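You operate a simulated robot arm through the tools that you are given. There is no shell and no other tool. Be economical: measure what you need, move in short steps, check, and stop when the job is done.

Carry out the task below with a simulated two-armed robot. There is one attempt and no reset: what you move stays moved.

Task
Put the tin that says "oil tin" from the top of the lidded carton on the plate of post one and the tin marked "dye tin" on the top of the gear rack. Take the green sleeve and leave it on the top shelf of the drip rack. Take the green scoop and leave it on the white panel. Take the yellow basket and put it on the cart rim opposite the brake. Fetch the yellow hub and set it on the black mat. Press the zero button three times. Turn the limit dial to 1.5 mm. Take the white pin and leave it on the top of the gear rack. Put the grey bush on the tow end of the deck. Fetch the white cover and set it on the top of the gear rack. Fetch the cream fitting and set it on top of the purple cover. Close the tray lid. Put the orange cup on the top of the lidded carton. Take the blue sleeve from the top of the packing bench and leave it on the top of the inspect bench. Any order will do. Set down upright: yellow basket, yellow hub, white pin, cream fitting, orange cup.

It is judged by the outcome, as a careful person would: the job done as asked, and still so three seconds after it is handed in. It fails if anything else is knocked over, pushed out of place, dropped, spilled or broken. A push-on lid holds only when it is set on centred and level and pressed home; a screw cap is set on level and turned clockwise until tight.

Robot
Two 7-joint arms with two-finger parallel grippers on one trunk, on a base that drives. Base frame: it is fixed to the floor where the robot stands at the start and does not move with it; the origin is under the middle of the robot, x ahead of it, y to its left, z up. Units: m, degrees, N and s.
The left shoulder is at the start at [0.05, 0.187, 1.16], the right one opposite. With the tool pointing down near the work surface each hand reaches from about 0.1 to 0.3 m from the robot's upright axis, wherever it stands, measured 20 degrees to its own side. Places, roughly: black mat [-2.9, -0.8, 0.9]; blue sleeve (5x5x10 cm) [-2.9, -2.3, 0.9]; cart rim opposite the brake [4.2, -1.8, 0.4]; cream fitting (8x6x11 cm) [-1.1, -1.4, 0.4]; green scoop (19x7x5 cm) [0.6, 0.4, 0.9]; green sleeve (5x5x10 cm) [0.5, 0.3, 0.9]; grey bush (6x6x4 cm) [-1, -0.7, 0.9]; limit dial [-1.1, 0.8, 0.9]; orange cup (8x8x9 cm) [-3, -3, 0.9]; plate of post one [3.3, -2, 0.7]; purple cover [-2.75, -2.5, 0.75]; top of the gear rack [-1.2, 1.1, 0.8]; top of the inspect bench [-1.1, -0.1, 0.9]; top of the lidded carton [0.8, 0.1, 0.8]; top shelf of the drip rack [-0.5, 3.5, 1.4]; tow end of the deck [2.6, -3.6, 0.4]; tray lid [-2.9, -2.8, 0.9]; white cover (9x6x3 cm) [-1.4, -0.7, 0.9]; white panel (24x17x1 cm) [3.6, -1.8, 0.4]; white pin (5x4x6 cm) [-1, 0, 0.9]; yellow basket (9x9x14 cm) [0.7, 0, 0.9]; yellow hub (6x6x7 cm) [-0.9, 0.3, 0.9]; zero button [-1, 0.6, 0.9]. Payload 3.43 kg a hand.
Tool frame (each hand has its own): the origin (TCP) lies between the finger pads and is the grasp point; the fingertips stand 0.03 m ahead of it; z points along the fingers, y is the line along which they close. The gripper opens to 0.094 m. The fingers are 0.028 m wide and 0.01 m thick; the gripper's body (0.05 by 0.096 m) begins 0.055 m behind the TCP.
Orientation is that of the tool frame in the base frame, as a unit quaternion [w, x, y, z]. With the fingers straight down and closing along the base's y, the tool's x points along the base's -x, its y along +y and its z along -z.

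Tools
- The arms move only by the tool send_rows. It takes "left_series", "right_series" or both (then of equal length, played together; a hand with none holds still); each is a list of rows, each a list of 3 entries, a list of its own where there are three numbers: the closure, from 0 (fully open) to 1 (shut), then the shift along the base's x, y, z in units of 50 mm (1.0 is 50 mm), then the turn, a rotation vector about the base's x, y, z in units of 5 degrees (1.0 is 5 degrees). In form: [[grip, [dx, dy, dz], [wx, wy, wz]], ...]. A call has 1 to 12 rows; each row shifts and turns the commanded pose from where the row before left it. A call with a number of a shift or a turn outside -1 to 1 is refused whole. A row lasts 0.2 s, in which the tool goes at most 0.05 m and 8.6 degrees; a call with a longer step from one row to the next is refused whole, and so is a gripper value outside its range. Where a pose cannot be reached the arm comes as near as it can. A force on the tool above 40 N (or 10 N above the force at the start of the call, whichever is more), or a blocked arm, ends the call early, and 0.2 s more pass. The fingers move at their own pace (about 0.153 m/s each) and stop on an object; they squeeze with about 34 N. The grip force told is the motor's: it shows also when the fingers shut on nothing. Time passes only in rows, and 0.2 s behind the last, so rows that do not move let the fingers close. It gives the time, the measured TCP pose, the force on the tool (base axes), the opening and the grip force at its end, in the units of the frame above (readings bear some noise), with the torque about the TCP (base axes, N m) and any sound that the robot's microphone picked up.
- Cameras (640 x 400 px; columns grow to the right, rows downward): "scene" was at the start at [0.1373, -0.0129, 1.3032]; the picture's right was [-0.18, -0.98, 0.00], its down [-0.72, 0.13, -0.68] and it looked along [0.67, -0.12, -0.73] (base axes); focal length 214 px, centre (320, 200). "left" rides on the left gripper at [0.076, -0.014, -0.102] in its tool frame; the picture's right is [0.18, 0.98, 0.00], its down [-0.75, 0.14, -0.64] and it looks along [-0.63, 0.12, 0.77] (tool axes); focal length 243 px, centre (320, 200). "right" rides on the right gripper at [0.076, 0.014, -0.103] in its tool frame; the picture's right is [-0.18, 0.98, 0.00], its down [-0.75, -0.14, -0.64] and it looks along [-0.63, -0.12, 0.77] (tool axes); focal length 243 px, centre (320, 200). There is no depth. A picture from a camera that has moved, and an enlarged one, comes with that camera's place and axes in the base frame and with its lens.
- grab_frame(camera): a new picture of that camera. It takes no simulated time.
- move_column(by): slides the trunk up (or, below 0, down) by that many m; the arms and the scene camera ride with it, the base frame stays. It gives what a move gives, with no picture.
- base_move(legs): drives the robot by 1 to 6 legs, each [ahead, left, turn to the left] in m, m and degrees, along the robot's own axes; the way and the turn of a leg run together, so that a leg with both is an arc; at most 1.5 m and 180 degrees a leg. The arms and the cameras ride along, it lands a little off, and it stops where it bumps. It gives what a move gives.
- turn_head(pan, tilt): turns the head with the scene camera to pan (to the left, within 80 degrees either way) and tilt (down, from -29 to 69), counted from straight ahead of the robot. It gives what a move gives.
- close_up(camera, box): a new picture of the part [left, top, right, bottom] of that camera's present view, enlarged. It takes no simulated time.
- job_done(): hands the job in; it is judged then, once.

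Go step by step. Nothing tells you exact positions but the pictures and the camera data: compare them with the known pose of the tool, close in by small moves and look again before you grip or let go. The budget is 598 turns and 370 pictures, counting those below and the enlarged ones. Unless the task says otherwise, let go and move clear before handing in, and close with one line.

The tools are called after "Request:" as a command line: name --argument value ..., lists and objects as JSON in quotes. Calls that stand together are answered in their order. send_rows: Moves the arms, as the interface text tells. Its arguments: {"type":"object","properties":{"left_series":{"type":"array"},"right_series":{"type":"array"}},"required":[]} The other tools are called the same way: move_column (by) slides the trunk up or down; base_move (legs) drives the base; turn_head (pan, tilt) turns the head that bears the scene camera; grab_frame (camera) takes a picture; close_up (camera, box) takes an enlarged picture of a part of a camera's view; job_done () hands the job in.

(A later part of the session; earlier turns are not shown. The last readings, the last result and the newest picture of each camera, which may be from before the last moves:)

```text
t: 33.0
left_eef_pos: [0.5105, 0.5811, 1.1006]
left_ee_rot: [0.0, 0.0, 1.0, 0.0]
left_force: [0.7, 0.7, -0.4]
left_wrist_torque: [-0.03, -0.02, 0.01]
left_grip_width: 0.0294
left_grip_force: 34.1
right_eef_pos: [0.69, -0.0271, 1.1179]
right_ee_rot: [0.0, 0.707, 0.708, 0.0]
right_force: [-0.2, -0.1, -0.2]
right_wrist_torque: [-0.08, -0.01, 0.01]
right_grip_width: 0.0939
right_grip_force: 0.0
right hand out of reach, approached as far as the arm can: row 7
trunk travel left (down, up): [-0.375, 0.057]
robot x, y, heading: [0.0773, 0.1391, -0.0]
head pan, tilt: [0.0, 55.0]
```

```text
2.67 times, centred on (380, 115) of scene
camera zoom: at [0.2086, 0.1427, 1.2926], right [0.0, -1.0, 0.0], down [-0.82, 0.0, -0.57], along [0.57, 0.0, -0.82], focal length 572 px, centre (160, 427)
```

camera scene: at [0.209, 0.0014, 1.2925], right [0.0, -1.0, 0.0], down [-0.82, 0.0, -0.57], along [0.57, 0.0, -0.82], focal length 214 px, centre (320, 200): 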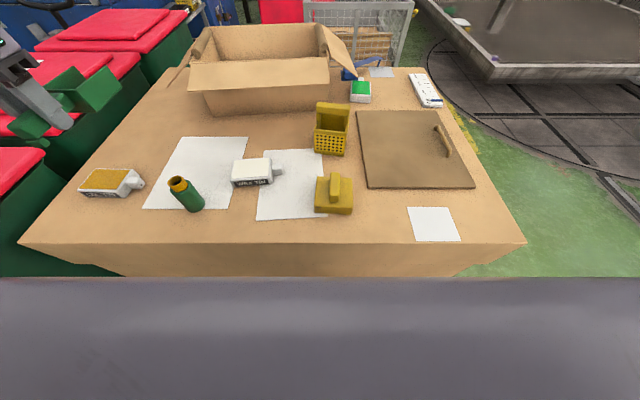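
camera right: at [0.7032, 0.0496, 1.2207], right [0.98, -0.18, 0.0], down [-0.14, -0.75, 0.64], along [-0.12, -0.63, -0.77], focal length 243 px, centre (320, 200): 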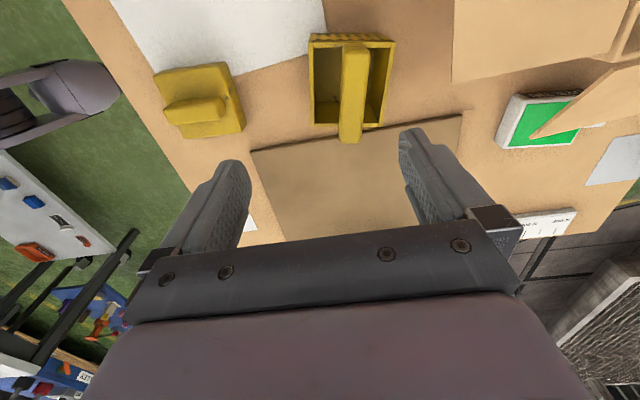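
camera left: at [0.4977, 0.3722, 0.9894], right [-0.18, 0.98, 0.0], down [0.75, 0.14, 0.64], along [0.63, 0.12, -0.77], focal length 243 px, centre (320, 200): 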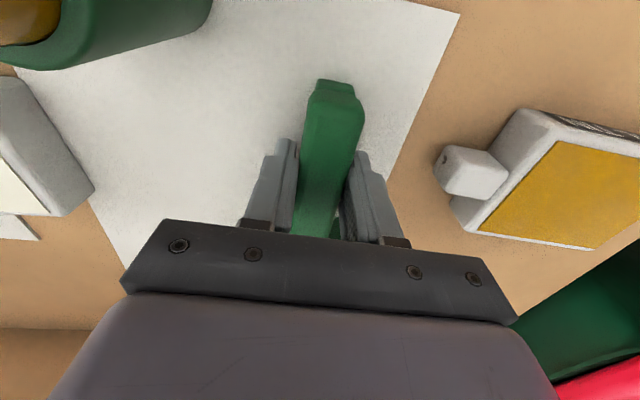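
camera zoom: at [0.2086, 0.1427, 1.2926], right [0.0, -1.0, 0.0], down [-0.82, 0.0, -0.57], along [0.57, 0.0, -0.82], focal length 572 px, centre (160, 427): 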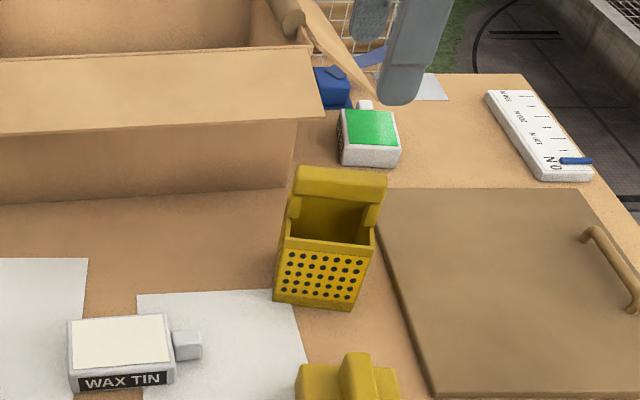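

The bar is the bail across the basket's middle, at about (0.719,-0.022), 24 mm thick, z 0.96–0.995. I part-close the fingers, tilt 5° for reach and descend, stopping above it to check.

Request:
send_rows --right_series '[[0.36, [0, 0.1, -0.9], [0, -1, 0]], [0.36, [0.58, 0, -0.5], [0, 0, 0]], [0.36, [0, 0, 0], [0, 0, 0]]]'

Request:
grab_frame --camera "right"

Request:
close_up --camera "scene" --box '[260, 40, 500, 190]'

```text
t: 33.8
left_eef_pos: [0.5122, 0.5787, 1.1002]
left_ee_rot: [0.0, 0.0, 1.0, 0.0]
left_force: [0.1, 1.0, 0.0]
left_wrist_torque: [0.02, -0.04, -0.01]
left_grip_width: 0.0295
left_grip_force: 34.0
right_eef_pos: [0.7167, -0.0247, 1.047]
right_ee_rot: [0.031, 0.707, 0.705, 0.033]
right_force: [0.4, -0.2, 0.8]
right_wrist_torque: [0.01, 0.05, -0.01]
right_grip_width: 0.0602
right_grip_force: 0.0
trunk travel left (down, up): [-0.375, 0.057]
robot x, y, heading: [0.0812, 0.141, -0.1]
head pan, tilt: [0.0, 55.0]
```

```text
336 pictures are left
camera right: at [0.7225, 0.0519, 1.1512], right [0.98, -0.19, 0.09], down [-0.2, -0.76, 0.62], along [-0.05, -0.63, -0.78], focal length 243 px, centre (320, 200)
```

right: 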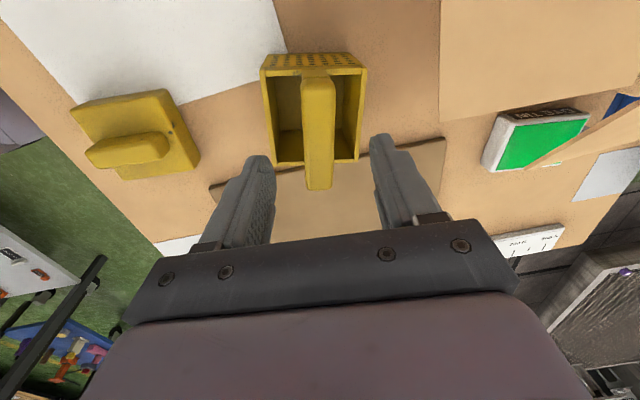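

```text
2.67 times, centred on (380, 115) of scene
camera zoom: at [0.2084, 0.1416, 1.2926], right [0.0, -1.0, 0.0], down [-0.82, 0.0, -0.57], along [0.57, 0.0, -0.82], focal length 572 px, centre (160, 427)
```

zoom: 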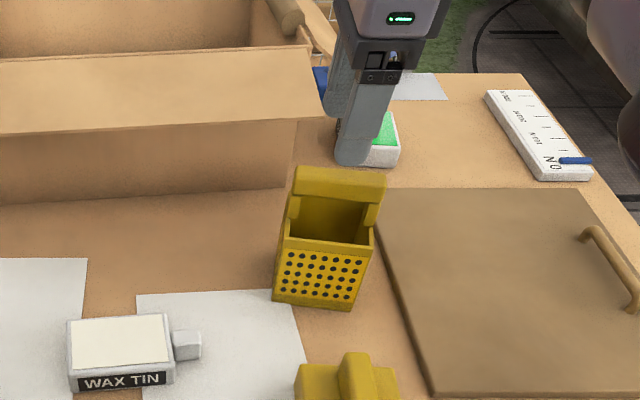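

Well aligned with the bar. Descend 0.075 and grip.

Request:
send_rows --right_series '[[0.36, [0.1, 0.1, -0.7], [0, 0, 0]], [0.36, [0, 0, -0.8], [0, 0, 0]], [0.36, [0, 0, 0], [0, 0, 0]]]'

Request:
grab_frame --camera "right"

Request:
close_up --camera "scene" --box '[300, 60, 460, 160]'

```text
t: 34.6
left_eef_pos: [0.5108, 0.5804, 1.1006]
left_ee_rot: [-0.001, 0.0, 1.0, 0.001]
left_force: [-1.0, 0.5, -0.4]
left_wrist_torque: [0.03, 0.04, -0.02]
left_grip_width: 0.0295
left_grip_force: 33.5
right_eef_pos: [0.7243, -0.0176, 0.9705]
right_ee_rot: [0.03, 0.707, 0.706, 0.032]
right_force: [0.8, -0.2, -0.4]
right_wrist_torque: [-0.02, 0.01, 0.01]
right_grip_width: 0.0602
right_grip_force: 0.0
trunk travel left (down, up): [-0.375, 0.057]
robot x, y, heading: [0.0749, 0.1413, -0.1]
head pan, tilt: [0.0, 55.0]
```

```text
334 pictures are left
camera right: at [0.7282, 0.058, 1.074], right [0.98, -0.18, 0.09], down [-0.2, -0.76, 0.63], along [-0.05, -0.63, -0.78], focal length 243 px, centre (320, 200)
```

right: 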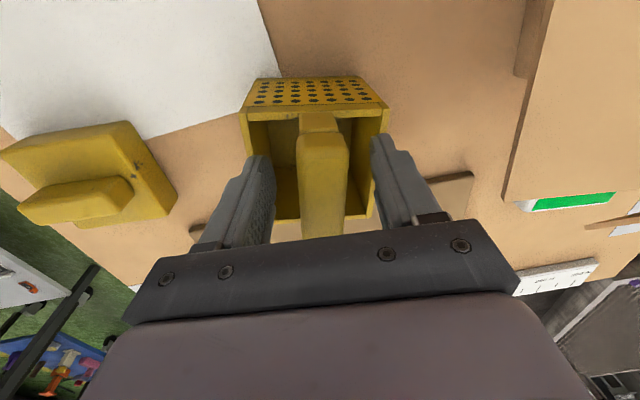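

```text
4.00 times, centred on (380, 110) of scene
camera zoom: at [0.2086, 0.1423, 1.2926], right [0.0, -1.0, 0.0], down [-0.82, 0.0, -0.57], along [0.57, 0.0, -0.82], focal length 858 px, centre (80, 560)
```

zoom: 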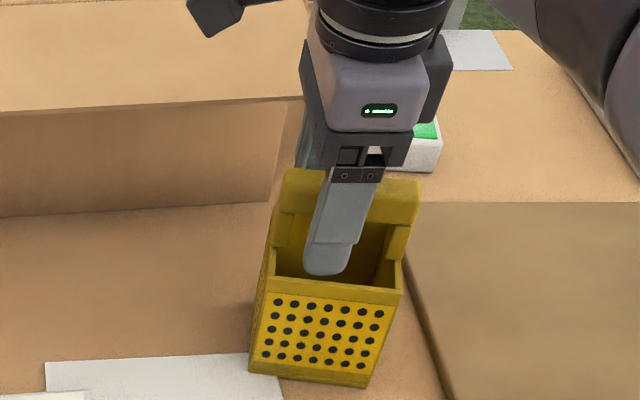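

Fingers straddle the bar. Close and lift a little.

Request:
send_rows --right_series '[[1, [0, 0, 0], [0, 0, 0]], [1, [0, 0, 0], [0, 0, 0]], [1, [0, 0, 0], [0, 0, 0]], [1, [0, 0, 0.3], [0, 0, 0]], [1, [0, 0, 0.7], [0, 0, 0]], [1, [0, 0, 0], [0, 0, 0]]]'

Request:
close_up --camera "scene" --box '[260, 40, 500, 190]'

```text
t: 36.0
left_eef_pos: [0.5128, 0.579, 1.0999]
left_ee_rot: [-0.001, 0.0, 1.0, 0.0]
left_force: [0.4, -0.2, -1.2]
left_wrist_torque: [0.0, 0.02, -0.02]
left_grip_width: 0.0298
left_grip_force: 33.7
right_eef_pos: [0.7205, -0.0174, 1.0193]
right_ee_rot: [0.03, 0.706, 0.707, 0.03]
right_force: [0.1, 0.2, -2.2]
right_wrist_torque: [0.03, 0.0, -0.01]
right_grip_width: 0.028
right_grip_force: 34.5
right hand out of reach, approached as far as the arm can: row 5
trunk travel left (down, up): [-0.375, 0.057]
robot x, y, heading: [0.0783, 0.1375, 0.1]
head pan, tilt: [0.0, 55.0]
```

```text
2.67 times, centred on (380, 115) of scene
camera zoom: at [0.2092, 0.1425, 1.2925], right [0.0, -1.0, 0.0], down [-0.82, 0.0, -0.57], along [0.57, 0.0, -0.82], focal length 572 px, centre (160, 427)
```

zoom: 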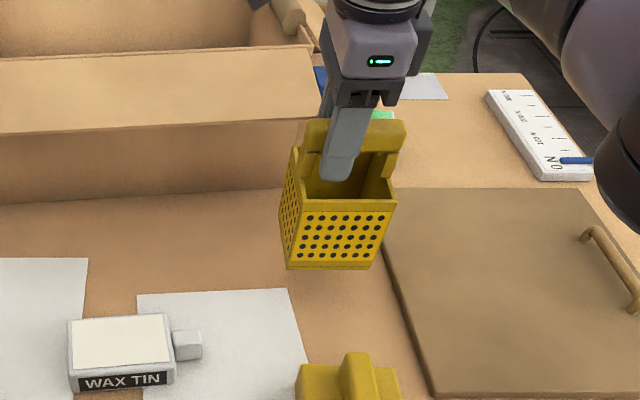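

Basket held. I raise and draw it back, level the tilt, then back off and survey to the right.

Request:
send_rows --right_series '[[1, [-0.6, 0, 0.7], [0, 0.5, 0]], [1, [-0.6, 0, 0.7], [0, 0.5, 0]], [1, [-0.8, -0.2, 0.3], [0, 0, 0]], [1, [-0.8, -0.2, 0], [0, 0, 0]], [1, [-0.8, -0.2, 0], [0, 0, 0]], [1, [-0.6, -0.2, 0], [0, 0, 0]], [1, [0, 0, 0], [0, 0, 0]]]'

Request:
base_move --legs '[[-0.3, 0, 0]]'

Request:
turn_head --pan -75 --tilt 25

Request:
grab_frame --camera "scene"

Request:
turn_head --pan -35 --tilt 20

Request:
grab_frame --camera "scene"

```text
t: 37.6
left_eef_pos: [0.5125, 0.5801, 1.0998]
left_ee_rot: [-0.001, 0.001, 1.0, 0.001]
left_force: [0.1, 0.0, -1.0]
left_wrist_torque: [0.03, 0.01, 0.01]
left_grip_width: 0.0296
left_grip_force: 34.3
right_eef_pos: [0.5076, -0.0601, 1.1057]
right_ee_rot: [-0.001, 0.707, 0.707, 0.001]
right_force: [0.0, 0.2, -3.3]
right_wrist_torque: [0.06, -0.02, 0.02]
right_grip_width: 0.0282
right_grip_force: 33.9
trunk travel left (down, up): [-0.375, 0.057]
robot x, y, heading: [0.0772, 0.1405, 0.2]
head pan, tilt: [0.0, 55.0]
```

```text
t: 39.7
left_eef_pos: [0.2154, 0.5782, 1.0999]
left_ee_rot: [-0.001, 0.003, 1.0, 0.001]
left_force: [-0.4, -1.0, -0.7]
left_wrist_torque: [0.0, 0.01, 0.01]
left_grip_width: 0.0295
left_grip_force: 34.6
right_eef_pos: [0.2078, -0.0625, 1.1065]
right_ee_rot: [-0.001, 0.708, 0.706, 0.0]
right_force: [0.2, -0.2, -2.8]
right_wrist_torque: [0.05, -0.03, -0.01]
right_grip_width: 0.0284
right_grip_force: 33.7
trunk travel left (down, up): [-0.375, 0.057]
robot x, y, heading: [-0.2219, 0.1447, -0.2]
head pan, tilt: [0.0, 55.0]
```

```text
t: 41.1
left_eef_pos: [0.2153, 0.5779, 1.0983]
left_ee_rot: [-0.001, 0.003, 1.0, 0.001]
left_force: [-0.1, 0.4, -0.2]
left_wrist_torque: [0.0, 0.07, 0.01]
left_grip_width: 0.0295
left_grip_force: 34.1
right_eef_pos: [0.2079, -0.0617, 1.1072]
right_ee_rot: [0.0, 0.708, 0.706, 0.001]
right_force: [-0.1, -0.3, -2.5]
right_wrist_torque: [0.04, 0.0, 0.01]
right_grip_width: 0.0281
right_grip_force: 33.8
trunk travel left (down, up): [-0.375, 0.057]
robot x, y, heading: [-0.2197, 0.1413, -0.3]
head pan, tilt: [-75.0, 25.0]
```

```text
331 pictures are left
camera scene: at [-0.1381, 0.0531, 1.3365], right [-0.97, -0.26, 0.0], down [-0.11, 0.41, -0.91], along [0.23, -0.88, -0.42], focal length 214 px, centre (320, 200)
```

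scene: 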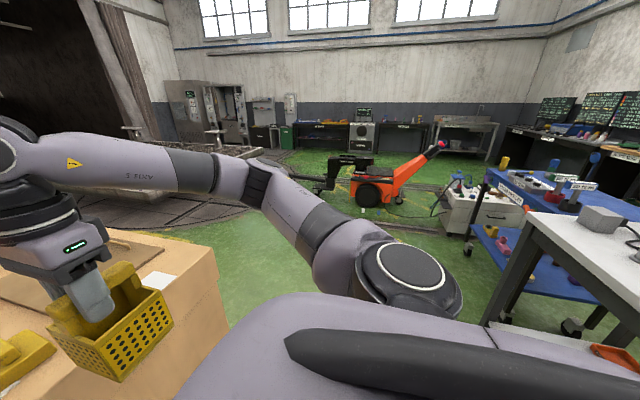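

```text
t: 42.2
left_eef_pos: [0.2153, 0.5782, 1.0987]
left_ee_rot: [-0.001, 0.002, 1.0, 0.001]
left_force: [-0.4, 0.6, -0.3]
left_wrist_torque: [0.01, 0.03, 0.0]
left_grip_width: 0.0295
left_grip_force: 33.9
right_eef_pos: [0.2074, -0.0604, 1.1053]
right_ee_rot: [0.0, 0.709, 0.705, 0.001]
right_force: [-0.3, 0.2, -2.8]
right_wrist_torque: [0.0, -0.01, 0.01]
right_grip_width: 0.0282
right_grip_force: 33.8
trunk travel left (down, up): [-0.375, 0.057]
robot x, y, heading: [-0.2197, 0.1418, -0.3]
head pan, tilt: [-35.0, 20.0]
```

```text
330 pictures are left
camera scene: at [-0.0857, 0.0884, 1.3446], right [-0.58, -0.82, 0.0], down [-0.28, 0.2, -0.94], along [0.77, -0.54, -0.34], focal length 214 px, centre (320, 200)
```

scene: 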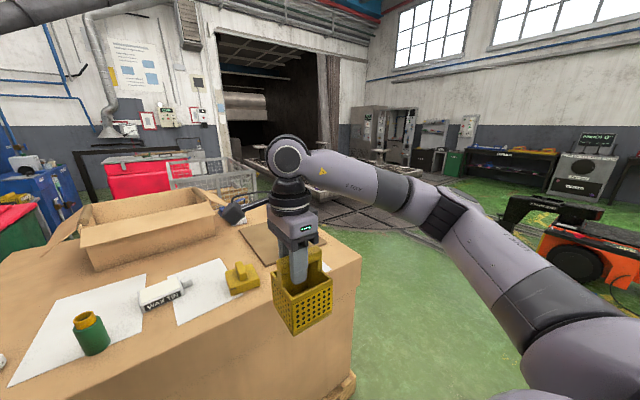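

Path to the deck runs right of the carton. I'll strafe right 1.15 m, then look ahead.

Request:
base_move --legs '[[0, -1.15, 0]]'

Request:
turn_head --pan -15 --tilt 25

Request:
grab_frame --camera "scene"

```text
t: 48.1
left_eef_pos: [0.2097, -0.5745, 1.0994]
left_ee_rot: [0.0, 0.008, 1.0, 0.001]
left_force: [-0.6, 0.1, -0.3]
left_wrist_torque: [-0.01, 0.03, 0.04]
left_grip_width: 0.0299
left_grip_force: 33.9
right_eef_pos: [0.1962, -1.2132, 1.1059]
right_ee_rot: [-0.002, 0.713, 0.702, 0.0]
right_force: [0.2, 0.2, -2.6]
right_wrist_torque: [0.06, 0.0, -0.03]
right_grip_width: 0.028
right_grip_force: 34.0
trunk travel left (down, up): [-0.375, 0.057]
robot x, y, heading: [-0.2282, -1.0086, -0.6]
head pan, tilt: [-35.0, 20.0]
```

```text
t: 48.9
left_eef_pos: [0.2095, -0.5735, 1.0993]
left_ee_rot: [-0.001, 0.008, 1.0, 0.0]
left_force: [-0.4, -0.4, -0.1]
left_wrist_torque: [-0.02, 0.05, -0.01]
left_grip_width: 0.0296
left_grip_force: 34.4
right_eef_pos: [0.1963, -1.2126, 1.1062]
right_ee_rot: [-0.001, 0.712, 0.702, 0.0]
right_force: [0.5, -0.6, -3.1]
right_wrist_torque: [0.08, 0.08, -0.02]
right_grip_width: 0.0283
right_grip_force: 34.3
trunk travel left (down, up): [-0.375, 0.057]
robot x, y, heading: [-0.2308, -1.0052, -0.9]
head pan, tilt: [-15.0, 25.0]
```

```text
329 pictures are left
camera scene: at [-0.083, -1.0309, 1.3366], right [-0.27, -0.96, 0.0], down [-0.41, 0.12, -0.91], along [0.87, -0.25, -0.42], focal length 214 px, centre (320, 200)
```

scene: 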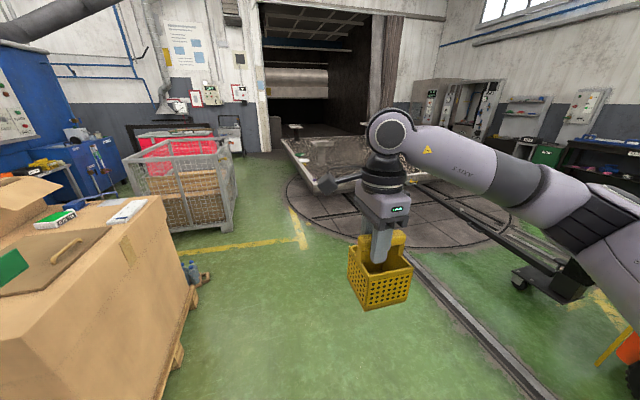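

The deck's near rim runs along y≈-1.73 from x≈2.1 to 5.8. I drive ahead along y≈-1.15 to about x=3.4 and turn to face it.

Request:
base_move --legs '[[1.5, -0.12, 0], [1.5, 0, 0], [0.65, 0, 0], [0, 0, -89]]'

Request:
turn_head --pan 0 --tilt 35

Request:
grab_frame --camera "scene"

```text
refused: leg 1 is longer than a leg can be; nothing moved
```

```text
t: 49.7
left_eef_pos: [0.211, -0.5741, 1.0991]
left_ee_rot: [-0.001, 0.008, 1.0, 0.001]
left_force: [0.2, 0.0, -0.7]
left_wrist_torque: [-0.02, 0.01, 0.0]
left_grip_width: 0.0294
left_grip_force: 34.1
right_eef_pos: [0.1962, -1.2134, 1.1065]
right_ee_rot: [-0.001, 0.713, 0.701, 0.0]
right_force: [-0.8, -0.7, -2.9]
right_wrist_torque: [0.03, -0.01, 0.02]
right_grip_width: 0.0282
right_grip_force: 33.9
trunk travel left (down, up): [-0.375, 0.057]
robot x, y, heading: [-0.231, -1.0072, -1.2]
head pan, tilt: [0.0, 35.0]
```

```text
328 pictures are left
camera scene: at [-0.0836, -1.0071, 1.3208], right [-0.01, -1.0, 0.0], down [-0.57, 0.01, -0.82], along [0.82, -0.01, -0.57], focal length 214 px, centre (320, 200)
```

scene: 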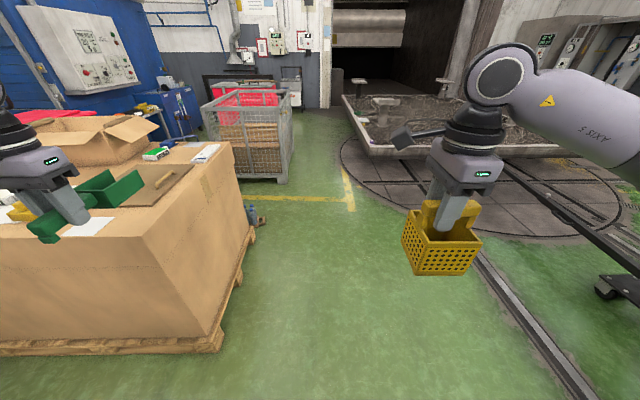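

Leg was too long; resend with shorter ones.

Request:
base_move --legs '[[1.4, -0.1, 0], [1.4, 0, 0], [0.85, 0, 0], [0, 0, -88]]'

Request:
grab_frame --camera "scene"

```text
t: 71.2
left_eef_pos: [3.8733, -1.6558, 1.0999]
left_ee_rot: [0.0, 0.706, 0.708, 0.002]
left_force: [-0.5, -0.2, -0.6]
left_wrist_torque: [0.02, -0.03, -0.01]
left_grip_width: 0.0295
left_grip_force: 34.1
right_eef_pos: [3.2346, -1.6517, 1.1065]
right_ee_rot: [0.0, 1.0, 0.001, 0.001]
right_force: [0.2, 0.0, -2.7]
right_wrist_torque: [0.01, -0.06, 0.02]
right_grip_width: 0.0282
right_grip_force: 33.7
trunk travel left (down, up): [-0.375, 0.057]
robot x, y, heading: [3.4314, -1.2272, -89.8]
head pan, tilt: [0.0, 35.0]
```

```text
327 pictures are left
camera scene: at [3.4344, -1.3679, 1.3208], right [-1.0, 0.0, 0.0], down [0.0, 0.57, -0.82], along [0.0, -0.82, -0.57], focal length 214 px, centre (320, 200)
```

scene: 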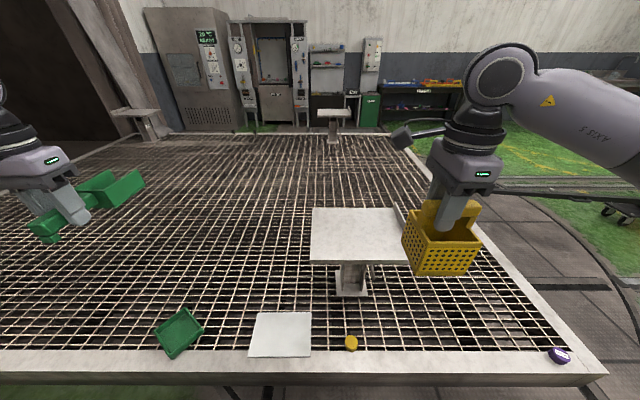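

I see the white panel near (3.58,-1.76,0.42), post one's plate, a green tray, and the rim. I'll turn the scoop so it lies along the panel's length, and draw the basket back and up before lowering the trunk.

Request:
send_rows --left_series '[[1, [-0.3, 0, 0], [0, 0, 1]], [1, [-0.3, 0, 0], [0, 0, 1]], [1, [-0.3, 0, 0], [0, 0, 1]], [1, [-0.3, 0, 0], [0, 0, 1]], [1, [-0.3, 0, 0], [0, 0, 1]], [1, [-0.3, 0, 0], [0, 0, 1]], [1, [-0.3, 0, 0], [0, 0, 1]], [1, [-0.3, 0, 0], [0, 0, 1]], [1, [-0.3, 0, 0], [0, 0, 1]], [1, [-0.3, 0, 0], [0, 0, 1]], [1, [-0.3, 0, 0], [0, 0, 1]], [1, [-0.3, 0, 0], [0, 0, 1]]]' --right_series '[[1, [-0.2, 0.25, 0.2], [0, 0, 0]], [1, [-0.2, 0.25, 0.2], [0, 0, 0]], [1, [-0.2, 0.25, 0.2], [0, 0, 0]], [1, [-0.2, 0.25, 0.2], [0, 0, 0]], [1, [-0.2, 0.25, 0.2], [0, 0, 0]], [1, [-0.2, 0.25, 0.2], [0, 0, 0]], [1, [-0.2, 0.25, 0.2], [0, 0, 0]], [1, [-0.2, 0.25, 0.2], [0, 0, 0]], [1, [0, 0, 0], [0, 0, 0]], [1, [0, 0, 0], [0, 0, 0]], [1, [0, 0, 0], [0, 0, 0]], [1, [0, 0, 0], [0, 0, 0]]]'

Request:
send_rows --left_series '[[1, [-0.3, 0, 0], [0, 0, 1]], [1, [-0.3, 0, 0], [0, 0, 1]], [1, [-0.3, 0, 0], [0, 0, 1]], [1, [-0.3, 0, 0], [0, 0, 1]], [1, [-0.3, 0, 0], [0, 0, 1]], [1, [-0.3, 0, 0], [0, 0, 1]], [1, [0, 0, 0], [0, 0, 0]]]'

Request:
grab_frame --camera "scene"

```text
t: 73.8
left_eef_pos: [3.6927, -1.6553, 1.0991]
left_ee_rot: [-0.001, 0.257, 0.966, 0.001]
left_force: [0.3, -0.4, -0.6]
left_wrist_torque: [0.0, 0.01, -0.02]
left_grip_width: 0.0297
left_grip_force: 34.4
right_eef_pos: [3.1542, -1.552, 1.1873]
right_ee_rot: [0.0, 1.0, 0.001, 0.002]
right_force: [-0.5, -0.1, -2.8]
right_wrist_torque: [-0.01, -0.07, 0.02]
right_grip_width: 0.0281
right_grip_force: 34.3
trunk travel left (down, up): [-0.375, 0.057]
robot x, y, heading: [3.4319, -1.2236, -89.8]
head pan, tilt: [0.0, 35.0]
```

```text
t: 75.4
left_eef_pos: [3.6028, -1.656, 1.0999]
left_ee_rot: [-0.001, -0.002, 1.0, 0.001]
left_force: [0.0, 0.4, -0.8]
left_wrist_torque: [0.01, 0.05, -0.01]
left_grip_width: 0.0295
left_grip_force: 34.1
right_eef_pos: [3.1532, -1.5513, 1.189]
right_ee_rot: [0.001, 1.0, 0.002, 0.001]
right_force: [0.1, -0.2, -2.6]
right_wrist_torque: [-0.03, -0.04, -0.01]
right_grip_width: 0.0282
right_grip_force: 33.7
trunk travel left (down, up): [-0.375, 0.057]
robot x, y, heading: [3.431, -1.2246, -90.0]
head pan, tilt: [0.0, 35.0]
```

```text
326 pictures are left
camera scene: at [3.4344, -1.3677, 1.3208], right [-1.0, 0.0, 0.0], down [0.0, 0.57, -0.82], along [0.0, -0.82, -0.57], focal length 214 px, centre (320, 200)
```

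scene: 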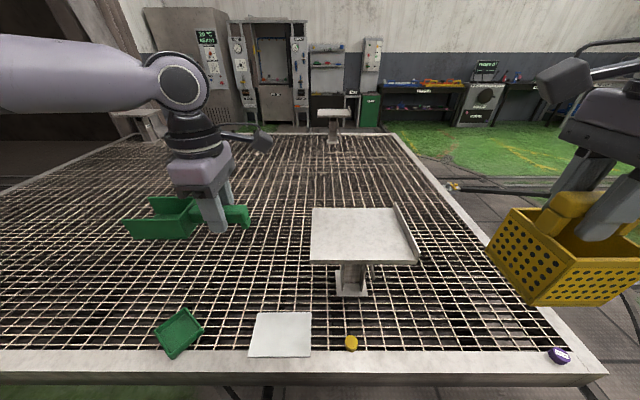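

Now lower the trunk 0.33 m.

Request:
move_column --by -0.33

Request:
turn_head --pan 0 --tilt 50

Request:
grab_frame --camera "scene"

Request:
grab_frame --camera "left"

```text
t: 78.6
left_eef_pos: [3.6043, -1.6554, 0.7702]
left_ee_rot: [-0.001, 0.0, 1.0, 0.001]
left_force: [-1.0, 0.0, -0.6]
left_wrist_torque: [0.03, 0.03, 0.0]
left_grip_width: 0.0297
left_grip_force: 34.3
right_eef_pos: [3.1547, -1.5522, 0.857]
right_ee_rot: [-0.001, 1.0, 0.0, 0.001]
right_force: [0.3, -0.5, -3.7]
right_wrist_torque: [-0.01, -0.05, -0.01]
right_grip_width: 0.0284
right_grip_force: 33.7
trunk travel left (down, up): [-0.045, 0.387]
robot x, y, heading: [3.4329, -1.2206, -89.8]
head pan, tilt: [0.0, 35.0]
```

```text
t: 79.4
left_eef_pos: [3.6048, -1.6555, 0.7686]
left_ee_rot: [-0.001, -0.001, 1.0, 0.002]
left_force: [0.1, -0.6, -0.5]
left_wrist_torque: [0.03, 0.02, 0.01]
left_grip_width: 0.0298
left_grip_force: 34.1
right_eef_pos: [3.1529, -1.5515, 0.8563]
right_ee_rot: [0.0, 1.0, 0.001, 0.001]
right_force: [-0.3, 0.6, -2.7]
right_wrist_torque: [0.03, -0.05, -0.02]
right_grip_width: 0.0281
right_grip_force: 34.2
trunk travel left (down, up): [-0.045, 0.387]
robot x, y, heading: [3.4331, -1.2218, -89.8]
head pan, tilt: [0.0, 50.0]
```

```text
325 pictures are left
camera scene: at [3.4344, -1.3567, 0.9691], right [-1.0, 0.0, 0.0], down [0.0, 0.77, -0.64], along [0.0, -0.64, -0.77], focal length 214 px, centre (320, 200)
```

scene: 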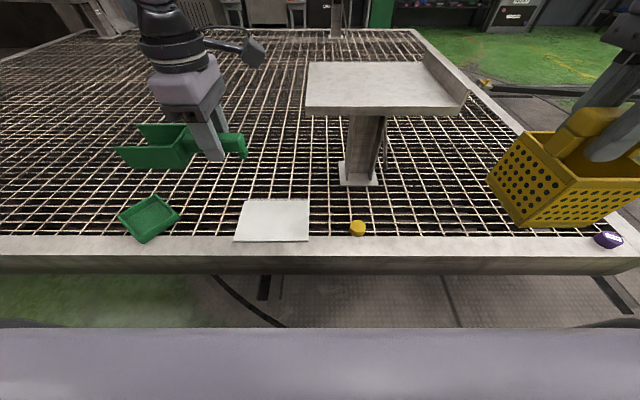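

```text
324 pictures are left
camera left: at [3.5283, -1.6715, 0.8728], right [-0.19, 0.98, 0.0], down [0.75, 0.14, 0.64], along [0.63, 0.12, -0.77], focal length 243 px, centre (320, 200)
```

left: 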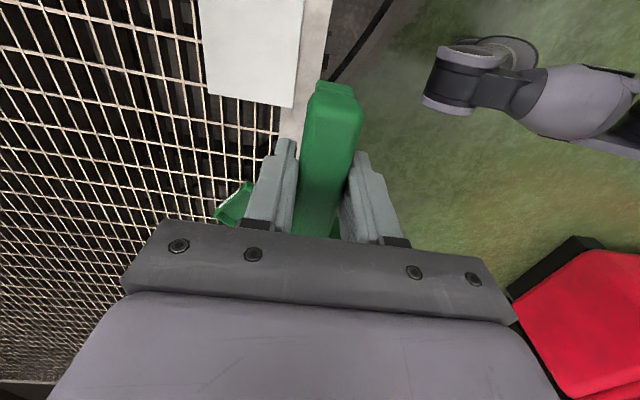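

Two views put the panel's top at z≈0.338, centre (3.594,-1.793). I drive 0.05 closer and bring the scoop over the panel.

Request:
base_move --legs '[[0.05, 0, 0]]'

Request:
send_rows --left_series '[[1, [-0.55, -0.4, -0.5], [0, 0, 0]], [1, [-0.55, -0.4, -0.5], [0, 0, 0]], [1, [0, -0.4, -0.8], [0, 0, 0]], [1, [0, -0.4, -0.8], [0, 0, 0]], [1, [0, 0, -0.9], [0, 0, 0]], [1, [0, 0, -0.9], [0, 0, 0]], [1, [0, 0, -0.9], [0, 0, 0]], [1, [0, 0, 0], [0, 0, 0]]]'

Request:
grab_frame --camera "scene"

Request:
grab_frame --camera "left"

```text
t: 80.3
left_eef_pos: [3.6039, -1.7044, 0.7695]
left_ee_rot: [0.0, -0.002, 1.0, 0.001]
left_force: [-0.2, -0.2, -0.2]
left_wrist_torque: [0.04, 0.02, 0.02]
left_grip_width: 0.0295
left_grip_force: 34.0
right_eef_pos: [3.1537, -1.6012, 0.8572]
right_ee_rot: [0.0, 1.0, 0.003, 0.001]
right_force: [-0.1, -0.2, -3.0]
right_wrist_torque: [0.04, -0.04, -0.07]
right_grip_width: 0.028
right_grip_force: 33.9
trunk travel left (down, up): [-0.045, 0.387]
robot x, y, heading: [3.4291, -1.2723, -89.7]
head pan, tilt: [0.0, 50.0]
```

```text
t: 82.1
left_eef_pos: [3.6617, -1.703, 0.5502]
left_ee_rot: [-0.001, -0.001, 1.0, 0.0]
left_force: [0.2, -0.4, -0.4]
left_wrist_torque: [0.02, 0.04, -0.01]
left_grip_width: 0.0294
left_grip_force: 33.8
left hand out of reach, approached as far as the arm can: row 1, 2, 3, 4, 5, 6, 7
right_eef_pos: [3.1544, -1.602, 0.8583]
right_ee_rot: [0.001, 1.0, 0.001, 0.001]
right_force: [-0.5, 0.1, -2.5]
right_wrist_torque: [0.0, -0.04, 0.0]
right_grip_width: 0.0282
right_grip_force: 34.1
trunk travel left (down, up): [-0.045, 0.387]
robot x, y, heading: [3.4336, -1.2727, -90.0]
head pan, tilt: [0.0, 50.0]
```

```text
323 pictures are left
camera scene: at [3.4347, -1.4061, 0.9691], right [-1.0, 0.0, 0.0], down [0.0, 0.77, -0.64], along [0.0, -0.64, -0.77], focal length 214 px, centre (320, 200)
```

scene: 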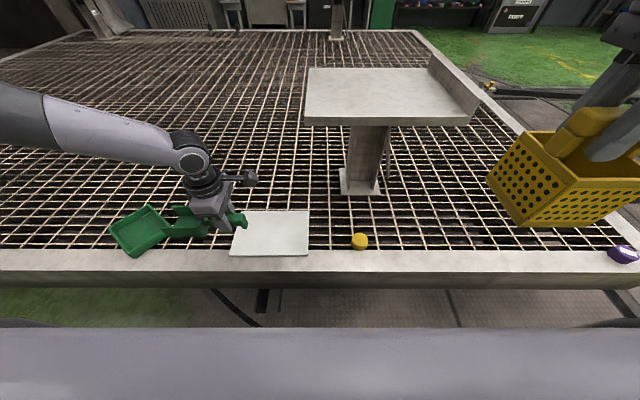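

```text
322 pictures are left
camera left: at [3.5854, -1.7189, 0.6533], right [-0.19, 0.98, 0.0], down [0.76, 0.14, 0.64], along [0.63, 0.12, -0.77], focal length 243 px, centre (320, 200)
```

left: 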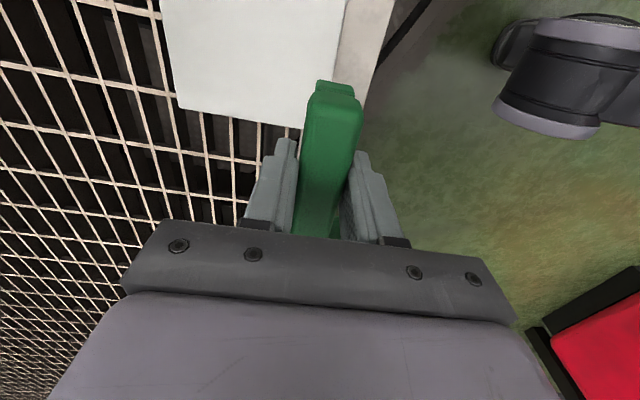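

The hand's inward turn is limited there; I shift the base 0.12 to its right and push forward to see what's reachable.

Request:
base_move --legs '[[0, -0.12, 0]]'

Request:
send_rows --left_series '[[1, [0, -0.6, 0], [0, 0, 0]], [1, [0, -0.6, 0], [0, 0, 0]], [1, [0, -0.6, 0], [0, 0, 0]], [1, [0, 0, 0], [0, 0, 0]]]'

```text
t: 83.4
left_eef_pos: [3.5388, -1.7057, 0.5508]
left_ee_rot: [-0.002, 0.0, 1.0, 0.0]
left_force: [-0.9, -0.2, -0.4]
left_wrist_torque: [-0.01, 0.01, 0.02]
left_grip_width: 0.0298
left_grip_force: 34.3
right_eef_pos: [3.0331, -1.6008, 0.8581]
right_ee_rot: [0.0, 1.0, 0.0, 0.001]
right_force: [-1.1, -0.4, -3.1]
right_wrist_torque: [-0.06, -0.01, 0.01]
right_grip_width: 0.0281
right_grip_force: 34.2
trunk travel left (down, up): [-0.045, 0.387]
robot x, y, heading: [3.3101, -1.2721, -90.0]
head pan, tilt: [0.0, 50.0]
```

```text
t: 84.4
left_eef_pos: [3.5687, -1.761, 0.5806]
left_ee_rot: [-0.002, 0.001, 1.0, 0.0]
left_force: [-0.8, -0.5, 0.5]
left_wrist_torque: [0.01, 0.03, 0.02]
left_grip_width: 0.0297
left_grip_force: 33.5
left hand out of reach, approached as far as the arm can: row 1, 2, 3
right_eef_pos: [3.0329, -1.6017, 0.8572]
right_ee_rot: [-0.001, 1.0, 0.0, 0.001]
right_force: [-0.5, -0.6, -2.9]
right_wrist_torque: [0.0, -0.04, 0.01]
right_grip_width: 0.0284
right_grip_force: 34.1
trunk travel left (down, up): [-0.045, 0.387]
robot x, y, heading: [3.3104, -1.2725, -90.1]
head pan, tilt: [0.0, 50.0]
```

I reduce the hand's yaw by 20° and try again, staying above the panel.

Request:
send_rows --left_series '[[1, [0, 0, 0], [0, 0, -1]], [1, [0, 0, 0], [0, 0, -1]], [1, [0, 0, 0], [0, 0, -1]], [1, [0, 0, 0], [0, 0, -1]], [1, [-0.2, -0.2, -0.9], [0, 0, 0]], [1, [-0.2, -0.1, -0.9], [0, 0, 0]], [1, [0, 0, -0.9], [0, 0, 0]], [1, [0, 0, 0], [0, 0, 0]]]'

Request:
grab_frame --camera "left"

Request:
close_up --camera "scene" --box '[100, 130, 340, 280]'

```text
t: 86.2
left_eef_pos: [3.5951, -1.7147, 0.5148]
left_ee_rot: [-0.002, 0.175, 0.985, 0.001]
left_force: [0.0, -0.2, -0.7]
left_wrist_torque: [-0.03, 0.03, -0.02]
left_grip_width: 0.0299
left_grip_force: 33.9
left hand out of reach, approached as far as the arm can: row 5, 6, 7
right_eef_pos: [3.0328, -1.6015, 0.8586]
right_ee_rot: [0.0, 1.0, 0.0, 0.001]
right_force: [0.1, 0.5, -3.0]
right_wrist_torque: [0.0, -0.04, -0.01]
right_grip_width: 0.0281
right_grip_force: 34.0
trunk travel left (down, up): [-0.045, 0.387]
robot x, y, heading: [3.3133, -1.2719, -90.0]
head pan, tilt: [0.0, 50.0]
```

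```text
321 pictures are left
camera left: at [3.5187, -1.7028, 0.618], right [0.16, 0.99, 0.0], down [0.76, -0.13, 0.64], along [0.63, -0.1, -0.77], focal length 243 px, centre (320, 200)
```

left: 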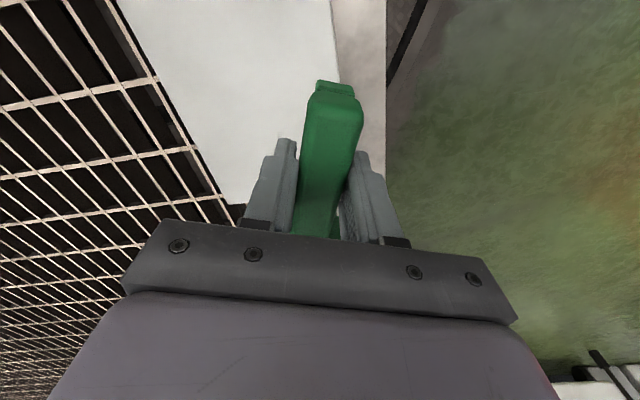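

```text
2.67 times, centred on (220, 205) of scene
camera zoom: at [3.3145, -1.4064, 0.9691], right [-1.0, 0.0, 0.0], down [0.0, 0.77, -0.64], along [0.0, -0.64, -0.77], focal length 572 px, centre (587, 187)
```

zoom: 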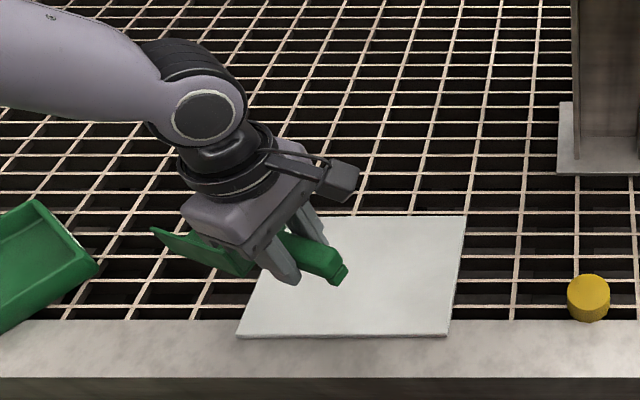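

Still limited. I lower the trunk the last 0.045 and drive a bit closer, then try again.

Request:
send_rows --left_series '[[1, [0, 0, 0.8], [0, 0, -1]], [1, [0, 0, 0], [0, 0, -1]], [1, [0, 0, 0], [0, 0, -1]], [1, [0, 0, 0], [0, 0, 0]]]'

Request:
move_column --by -0.044

Request:
send_rows --left_series '[[1, [-0.4, -0.5, 0], [0, 0, 0]], [1, [-0.4, -0.5, 0], [0, 0, 0]], [1, [0, 0, -0.6], [0, 0, 0]], [1, [0, 0, 0], [0, 0, 0]]]'

```text
t: 87.2
left_eef_pos: [3.5966, -1.7159, 0.5539]
left_ee_rot: [-0.001, 0.301, 0.954, 0.001]
left_force: [0.6, 0.5, -0.7]
left_wrist_torque: [0.01, -0.01, 0.01]
left_grip_width: 0.0296
left_grip_force: 33.5
right_eef_pos: [3.0322, -1.6011, 0.857]
right_ee_rot: [0.0, 1.0, 0.0, 0.001]
right_force: [-0.7, 0.0, -3.0]
right_wrist_torque: [-0.02, -0.04, 0.0]
right_grip_width: 0.0284
right_grip_force: 33.7
trunk travel left (down, up): [-0.045, 0.387]
robot x, y, heading: [3.312, -1.2718, -89.8]
head pan, tilt: [0.0, 50.0]
```

```text
t: 88.0
left_eef_pos: [3.5968, -1.7146, 0.5112]
left_ee_rot: [-0.001, 0.301, 0.954, 0.0]
left_force: [0.5, 0.2, 0.0]
left_wrist_torque: [0.03, 0.04, 0.0]
left_grip_width: 0.0299
left_grip_force: 34.1
right_eef_pos: [3.0343, -1.6015, 0.8141]
right_ee_rot: [0.0, 1.0, 0.0, 0.001]
right_force: [-0.5, 0.1, -3.0]
right_wrist_torque: [-0.01, -0.02, -0.04]
right_grip_width: 0.0279
right_grip_force: 34.7
trunk travel left (down, up): [-0.001, 0.431]
robot x, y, heading: [3.3129, -1.2745, -89.9]
head pan, tilt: [0.0, 50.0]
```

```text
t: 89.0
left_eef_pos: [3.5758, -1.7394, 0.5044]
left_ee_rot: [-0.002, 0.3, 0.954, 0.001]
left_force: [-0.8, 0.5, -0.4]
left_wrist_torque: [0.01, 0.02, -0.01]
left_grip_width: 0.0297
left_grip_force: 34.0
left hand out of reach, approached as far as the arm can: row 2, 3
right_eef_pos: [3.0334, -1.6001, 0.815]
right_ee_rot: [-0.001, 1.0, 0.0, 0.001]
right_force: [-0.5, 0.8, -3.3]
right_wrist_torque: [-0.02, -0.07, -0.03]
right_grip_width: 0.0282
right_grip_force: 34.2
trunk travel left (down, up): [-0.001, 0.431]
robot x, y, heading: [3.3134, -1.2712, -90.0]
head pan, tilt: [0.0, 50.0]
```

Yaw is what limits. I reduce it to 40° and try again toward the panel.

Request:
send_rows --left_series '[[1, [0, 0, 0.3], [0, 0, -1]], [1, [0, 0, 0], [0, 0, -1]], [1, [0, 0, 0], [0, 0, -1]], [1, [-0.3, -0.4, 0], [0, 0, 0]], [1, [0, 0, -0.6], [0, 0, 0]], [1, [0, 0, -0.6], [0, 0, 0]], [1, [0, 0, 0], [0, 0, 0]]]'

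```text
t: 90.6
left_eef_pos: [3.5862, -1.7296, 0.491]
left_ee_rot: [-0.002, 0.422, 0.906, 0.001]
left_force: [-0.1, 0.0, -0.1]
left_wrist_torque: [0.02, 0.04, -0.02]
left_grip_width: 0.0297
left_grip_force: 33.9
left hand out of reach, approached as far as the arm can: row 4, 5, 6
right_eef_pos: [3.0324, -1.6009, 0.8133]
right_ee_rot: [0.001, 1.0, 0.0, 0.001]
right_force: [-0.4, -1.5, -3.6]
right_wrist_torque: [0.03, -0.02, 0.01]
right_grip_width: 0.0282
right_grip_force: 33.8
trunk travel left (down, up): [-0.001, 0.431]
robot x, y, heading: [3.3162, -1.2697, -90.1]
head pan, tilt: [0.0, 50.0]
```

The arm posture seems stuck; I go back up to yaw 0 and test from there.

Request:
send_rows --left_series '[[1, [0, 0.3, 0.9], [0, 0, -1]], [1, [0, 0.3, 0.9], [0, 0, -1]], [1, [0, 0, 0], [0, 0, -1]], [1, [0, 0, 0], [0, 0, -1]], [1, [0, 0, 0], [0, 0, -1]], [1, [0, 0, 0], [0, 0, -1]], [1, [0, 0, 0], [0, 0, -1]], [1, [0, 0, 0], [0, 0, -1]], [1, [0, 0, 0], [0, 0, 0]]]'

Request:
send_rows --left_series '[[1, [0, -0.8, 0], [0, 0, 0]], [1, [0, -0.8, 0], [0, 0, 0]], [1, [0, 0, -0.9], [0, 0, 0]], [1, [0, 0, -0.9], [0, 0, 0]], [1, [0, 0, -0.9], [0, 0, 0]], [1, [0, 0, 0], [0, 0, 0]]]'

Request:
grab_frame --camera "scene"

```text
t: 92.6
left_eef_pos: [3.5863, -1.7002, 0.5796]
left_ee_rot: [-0.002, 0.708, 0.706, 0.001]
left_force: [0.1, -0.6, -0.5]
left_wrist_torque: [0.03, 0.0, 0.02]
left_grip_width: 0.0295
left_grip_force: 33.8
right_eef_pos: [3.033, -1.6005, 0.8132]
right_ee_rot: [0.0, 1.0, 0.001, 0.001]
right_force: [0.6, 0.1, -3.1]
right_wrist_torque: [-0.01, -0.02, 0.0]
right_grip_width: 0.0283
right_grip_force: 33.8
trunk travel left (down, up): [-0.001, 0.431]
robot x, y, heading: [3.3126, -1.2724, -89.8]
head pan, tilt: [0.0, 50.0]
```

```text
t: 94.0
left_eef_pos: [3.6116, -1.7406, 0.4827]
left_ee_rot: [-0.001, 0.707, 0.707, 0.0]
left_force: [-0.3, -0.1, -0.6]
left_wrist_torque: [0.03, 0.03, -0.01]
left_grip_width: 0.0295
left_grip_force: 33.9
left hand out of reach, approached as far as the arm can: row 3, 4, 5
right_eef_pos: [3.0337, -1.6016, 0.8135]
right_ee_rot: [0.0, 1.0, 0.0, 0.001]
right_force: [0.9, -0.8, -2.8]
right_wrist_torque: [-0.01, -0.02, 0.01]
right_grip_width: 0.0281
right_grip_force: 33.9
trunk travel left (down, up): [-0.001, 0.431]
robot x, y, heading: [3.3163, -1.2723, -90.1]
head pan, tilt: [0.0, 50.0]
```

```text
319 pictures are left
camera scene: at [3.3145, -1.4064, 0.925], right [-1.0, 0.0, 0.0], down [0.0, 0.77, -0.64], along [0.0, -0.64, -0.77], focal length 214 px, centre (320, 200)
```

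scene: 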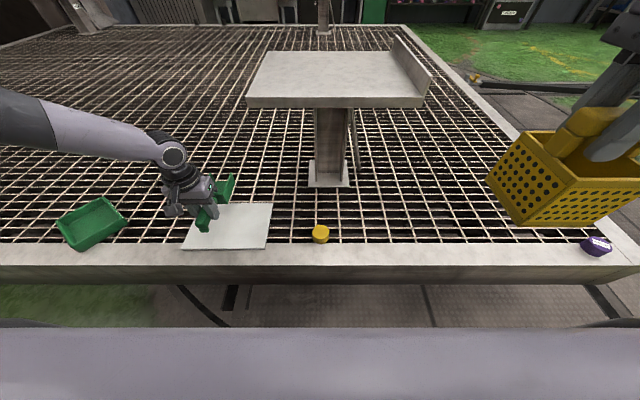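

Perhaps the low trunk folds the arm badly. I raise the trunk 0.2 and try reaching down with a straighter arm.

Request:
move_column --by 0.2

Request:
send_rows --left_series '[[1, [-0.5, -0.5, -0.6], [0, 0, 0]], [1, [-0.5, -0.3, -0.6], [0, 0, 0]], [1, [0, 0, -0.9], [0, 0, 0]], [1, [0, 0, -0.9], [0, 0, 0]], [1, [0, 0, -0.9], [0, 0, 0]], [1, [0, 0, 0], [0, 0, 0]]]'

```text
t: 96.2
left_eef_pos: [3.6108, -1.7416, 0.6835]
left_ee_rot: [-0.001, 0.707, 0.707, 0.001]
left_force: [-0.1, -0.1, 0.5]
left_wrist_torque: [0.04, -0.01, -0.01]
left_grip_width: 0.0294
left_grip_force: 33.9
right_eef_pos: [3.0335, -1.6013, 1.0123]
right_ee_rot: [0.001, 1.0, 0.0, 0.001]
right_force: [0.0, 0.0, -2.5]
right_wrist_torque: [0.01, -0.04, 0.01]
right_grip_width: 0.0277
right_grip_force: 34.1
trunk travel left (down, up): [-0.201, 0.231]
robot x, y, heading: [3.3157, -1.2765, -90.0]
head pan, tilt: [0.0, 50.0]
```

```text
t: 97.6
left_eef_pos: [3.6316, -1.682, 0.6327]
left_ee_rot: [0.0, 0.707, 0.707, 0.001]
left_force: [0.0, -0.3, -0.6]
left_wrist_torque: [0.04, 0.02, -0.07]
left_grip_width: 0.0296
left_grip_force: 33.6
left hand out of reach, approached as far as the arm can: row 1, 2, 3, 4, 5
right_eef_pos: [3.0341, -1.6004, 1.0143]
right_ee_rot: [0.0, 1.0, 0.0, 0.001]
right_force: [0.6, -0.6, -2.4]
right_wrist_torque: [-0.01, -0.03, 0.0]
right_grip_width: 0.0283
right_grip_force: 33.5
trunk travel left (down, up): [-0.201, 0.231]
robot x, y, heading: [3.31, -1.2702, -89.8]
head pan, tilt: [0.0, 50.0]
```

The reach shrinks fast as the hand goes lower, so I need the base closer. I lower the trunk again and edge the base forward, watching for a bump against the deck.

Request:
send_rows --left_series '[[1, [0, 0.6, 0.3], [0, 0, 0]], [1, [0, 0.6, 0.3], [0, 0, 0]], [1, [0, 0.6, 0.3], [0, 0, 0]]]'

Request:
base_move --legs '[[0.04, 0, 0]]'

Request:
base_move --legs '[[0.05, 0, 0]]'

```text
t: 98.4
left_eef_pos: [3.6319, -1.5916, 0.679]
left_ee_rot: [0.0, 0.707, 0.707, 0.0]
left_force: [-0.2, 0.4, -1.7]
left_wrist_torque: [0.06, 0.05, -0.02]
left_grip_width: 0.0297
left_grip_force: 34.1
right_eef_pos: [3.0344, -1.6015, 1.0132]
right_ee_rot: [0.0, 1.0, 0.0, 0.001]
right_force: [0.1, -0.2, -2.4]
right_wrist_torque: [0.01, -0.06, 0.01]
right_grip_width: 0.0281
right_grip_force: 34.2
trunk travel left (down, up): [-0.201, 0.231]
robot x, y, heading: [3.3127, -1.2695, -90.1]
head pan, tilt: [0.0, 50.0]
```

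```text
t: 99.3
left_eef_pos: [3.6325, -1.6322, 0.6778]
left_ee_rot: [-0.001, 0.707, 0.707, 0.001]
left_force: [0.0, 0.5, -0.5]
left_wrist_torque: [0.02, -0.04, 0.0]
left_grip_width: 0.0296
left_grip_force: 34.2
right_eef_pos: [3.0337, -1.6412, 1.0133]
right_ee_rot: [0.0, 1.0, 0.001, 0.001]
right_force: [0.2, 0.4, -2.2]
right_wrist_torque: [0.01, -0.03, 0.0]
right_grip_width: 0.0283
right_grip_force: 34.3
trunk travel left (down, up): [-0.201, 0.231]
robot x, y, heading: [3.316, -1.3106, -90.1]
head pan, tilt: [0.0, 50.0]
```

```text
t: 100.1
left_eef_pos: [3.6337, -1.6438, 0.6781]
left_ee_rot: [-0.001, 0.707, 0.708, 0.001]
left_force: [0.1, -0.2, -1.5]
left_wrist_torque: [0.04, 0.0, 0.0]
left_grip_width: 0.0296
left_grip_force: 34.3
right_eef_pos: [3.0347, -1.6529, 1.011]
right_ee_rot: [-0.002, 1.0, 0.0, 0.001]
right_force: [-0.3, -0.1, -4.4]
right_wrist_torque: [-0.01, -0.06, -0.01]
right_grip_width: 0.0281
right_grip_force: 34.2
trunk travel left (down, up): [-0.201, 0.231]
robot x, y, heading: [3.3123, -1.3209, -90.0]
head pan, tilt: [0.0, 50.0]
stopped in leg 1: the robot was blocked; the commanded pose is now the measured one
```

Blocked at y=-1.321, against the deck. I lower the trunk fully and test whether tilting the hand forward extends the reach.

Request:
move_column --by -0.2

Request:
send_rows --left_series '[[1, [0, 0, 0], [-1, 0, 0]], [1, [0, 0, 0], [-1, 0, 0]], [1, [0, 0, 0], [-1, 0, 0]], [1, [0, 0, 0], [-1, 0, 0]], [1, [0, 0, 0], [-1, 0, 0]], [1, [0, 0, 0], [-1, 0, 0]], [1, [0, -0.8, 0], [0, 0, 0]], [1, [0, -0.8, 0], [0, 0, 0]], [1, [0, 0, -0.5], [0, 0, 0]], [1, [0, 0, 0], [0, 0, 0]]]'

Request:
grab_frame --camera "scene"

```text
t: 102.3
left_eef_pos: [3.6335, -1.6439, 0.4784]
left_ee_rot: [0.0, 0.707, 0.708, 0.0]
left_force: [-0.2, -0.5, -1.5]
left_wrist_torque: [-0.01, 0.03, 0.0]
left_grip_width: 0.0298
left_grip_force: 34.0
right_eef_pos: [3.0348, -1.6537, 0.8122]
right_ee_rot: [-0.001, 1.0, 0.001, 0.001]
right_force: [0.4, 0.4, -2.5]
right_wrist_torque: [-0.04, -0.08, 0.0]
right_grip_width: 0.0283
right_grip_force: 34.5
trunk travel left (down, up): [-0.001, 0.431]
robot x, y, heading: [3.3131, -1.325, -90.0]
head pan, tilt: [0.0, 50.0]
```

```text
t: 104.5
left_eef_pos: [3.6346, -1.7232, 0.4518]
left_ee_rot: [0.183, 0.682, 0.684, -0.182]
left_force: [0.8, 0.3, -0.4]
left_wrist_torque: [0.05, 0.01, 0.0]
left_grip_width: 0.0298
left_grip_force: 33.6
right_eef_pos: [3.035, -1.6522, 0.8133]
right_ee_rot: [-0.002, 1.0, 0.0, 0.002]
right_force: [-0.2, 0.0, -2.9]
right_wrist_torque: [0.0, -0.06, -0.01]
right_grip_width: 0.0282
right_grip_force: 34.4
trunk travel left (down, up): [-0.001, 0.431]
robot x, y, heading: [3.3161, -1.3234, -89.7]
head pan, tilt: [0.0, 50.0]
```

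```text
318 pictures are left
camera scene: at [3.315, -1.4578, 0.925], right [-1.0, 0.0, 0.0], down [0.0, 0.77, -0.64], along [0.0, -0.64, -0.77], focal length 214 px, centre (320, 200)
```

scene: 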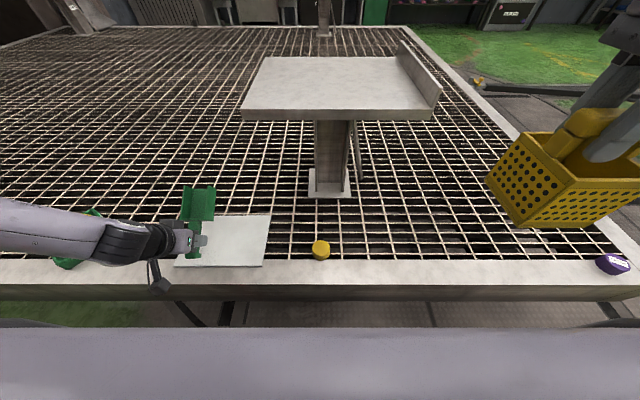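

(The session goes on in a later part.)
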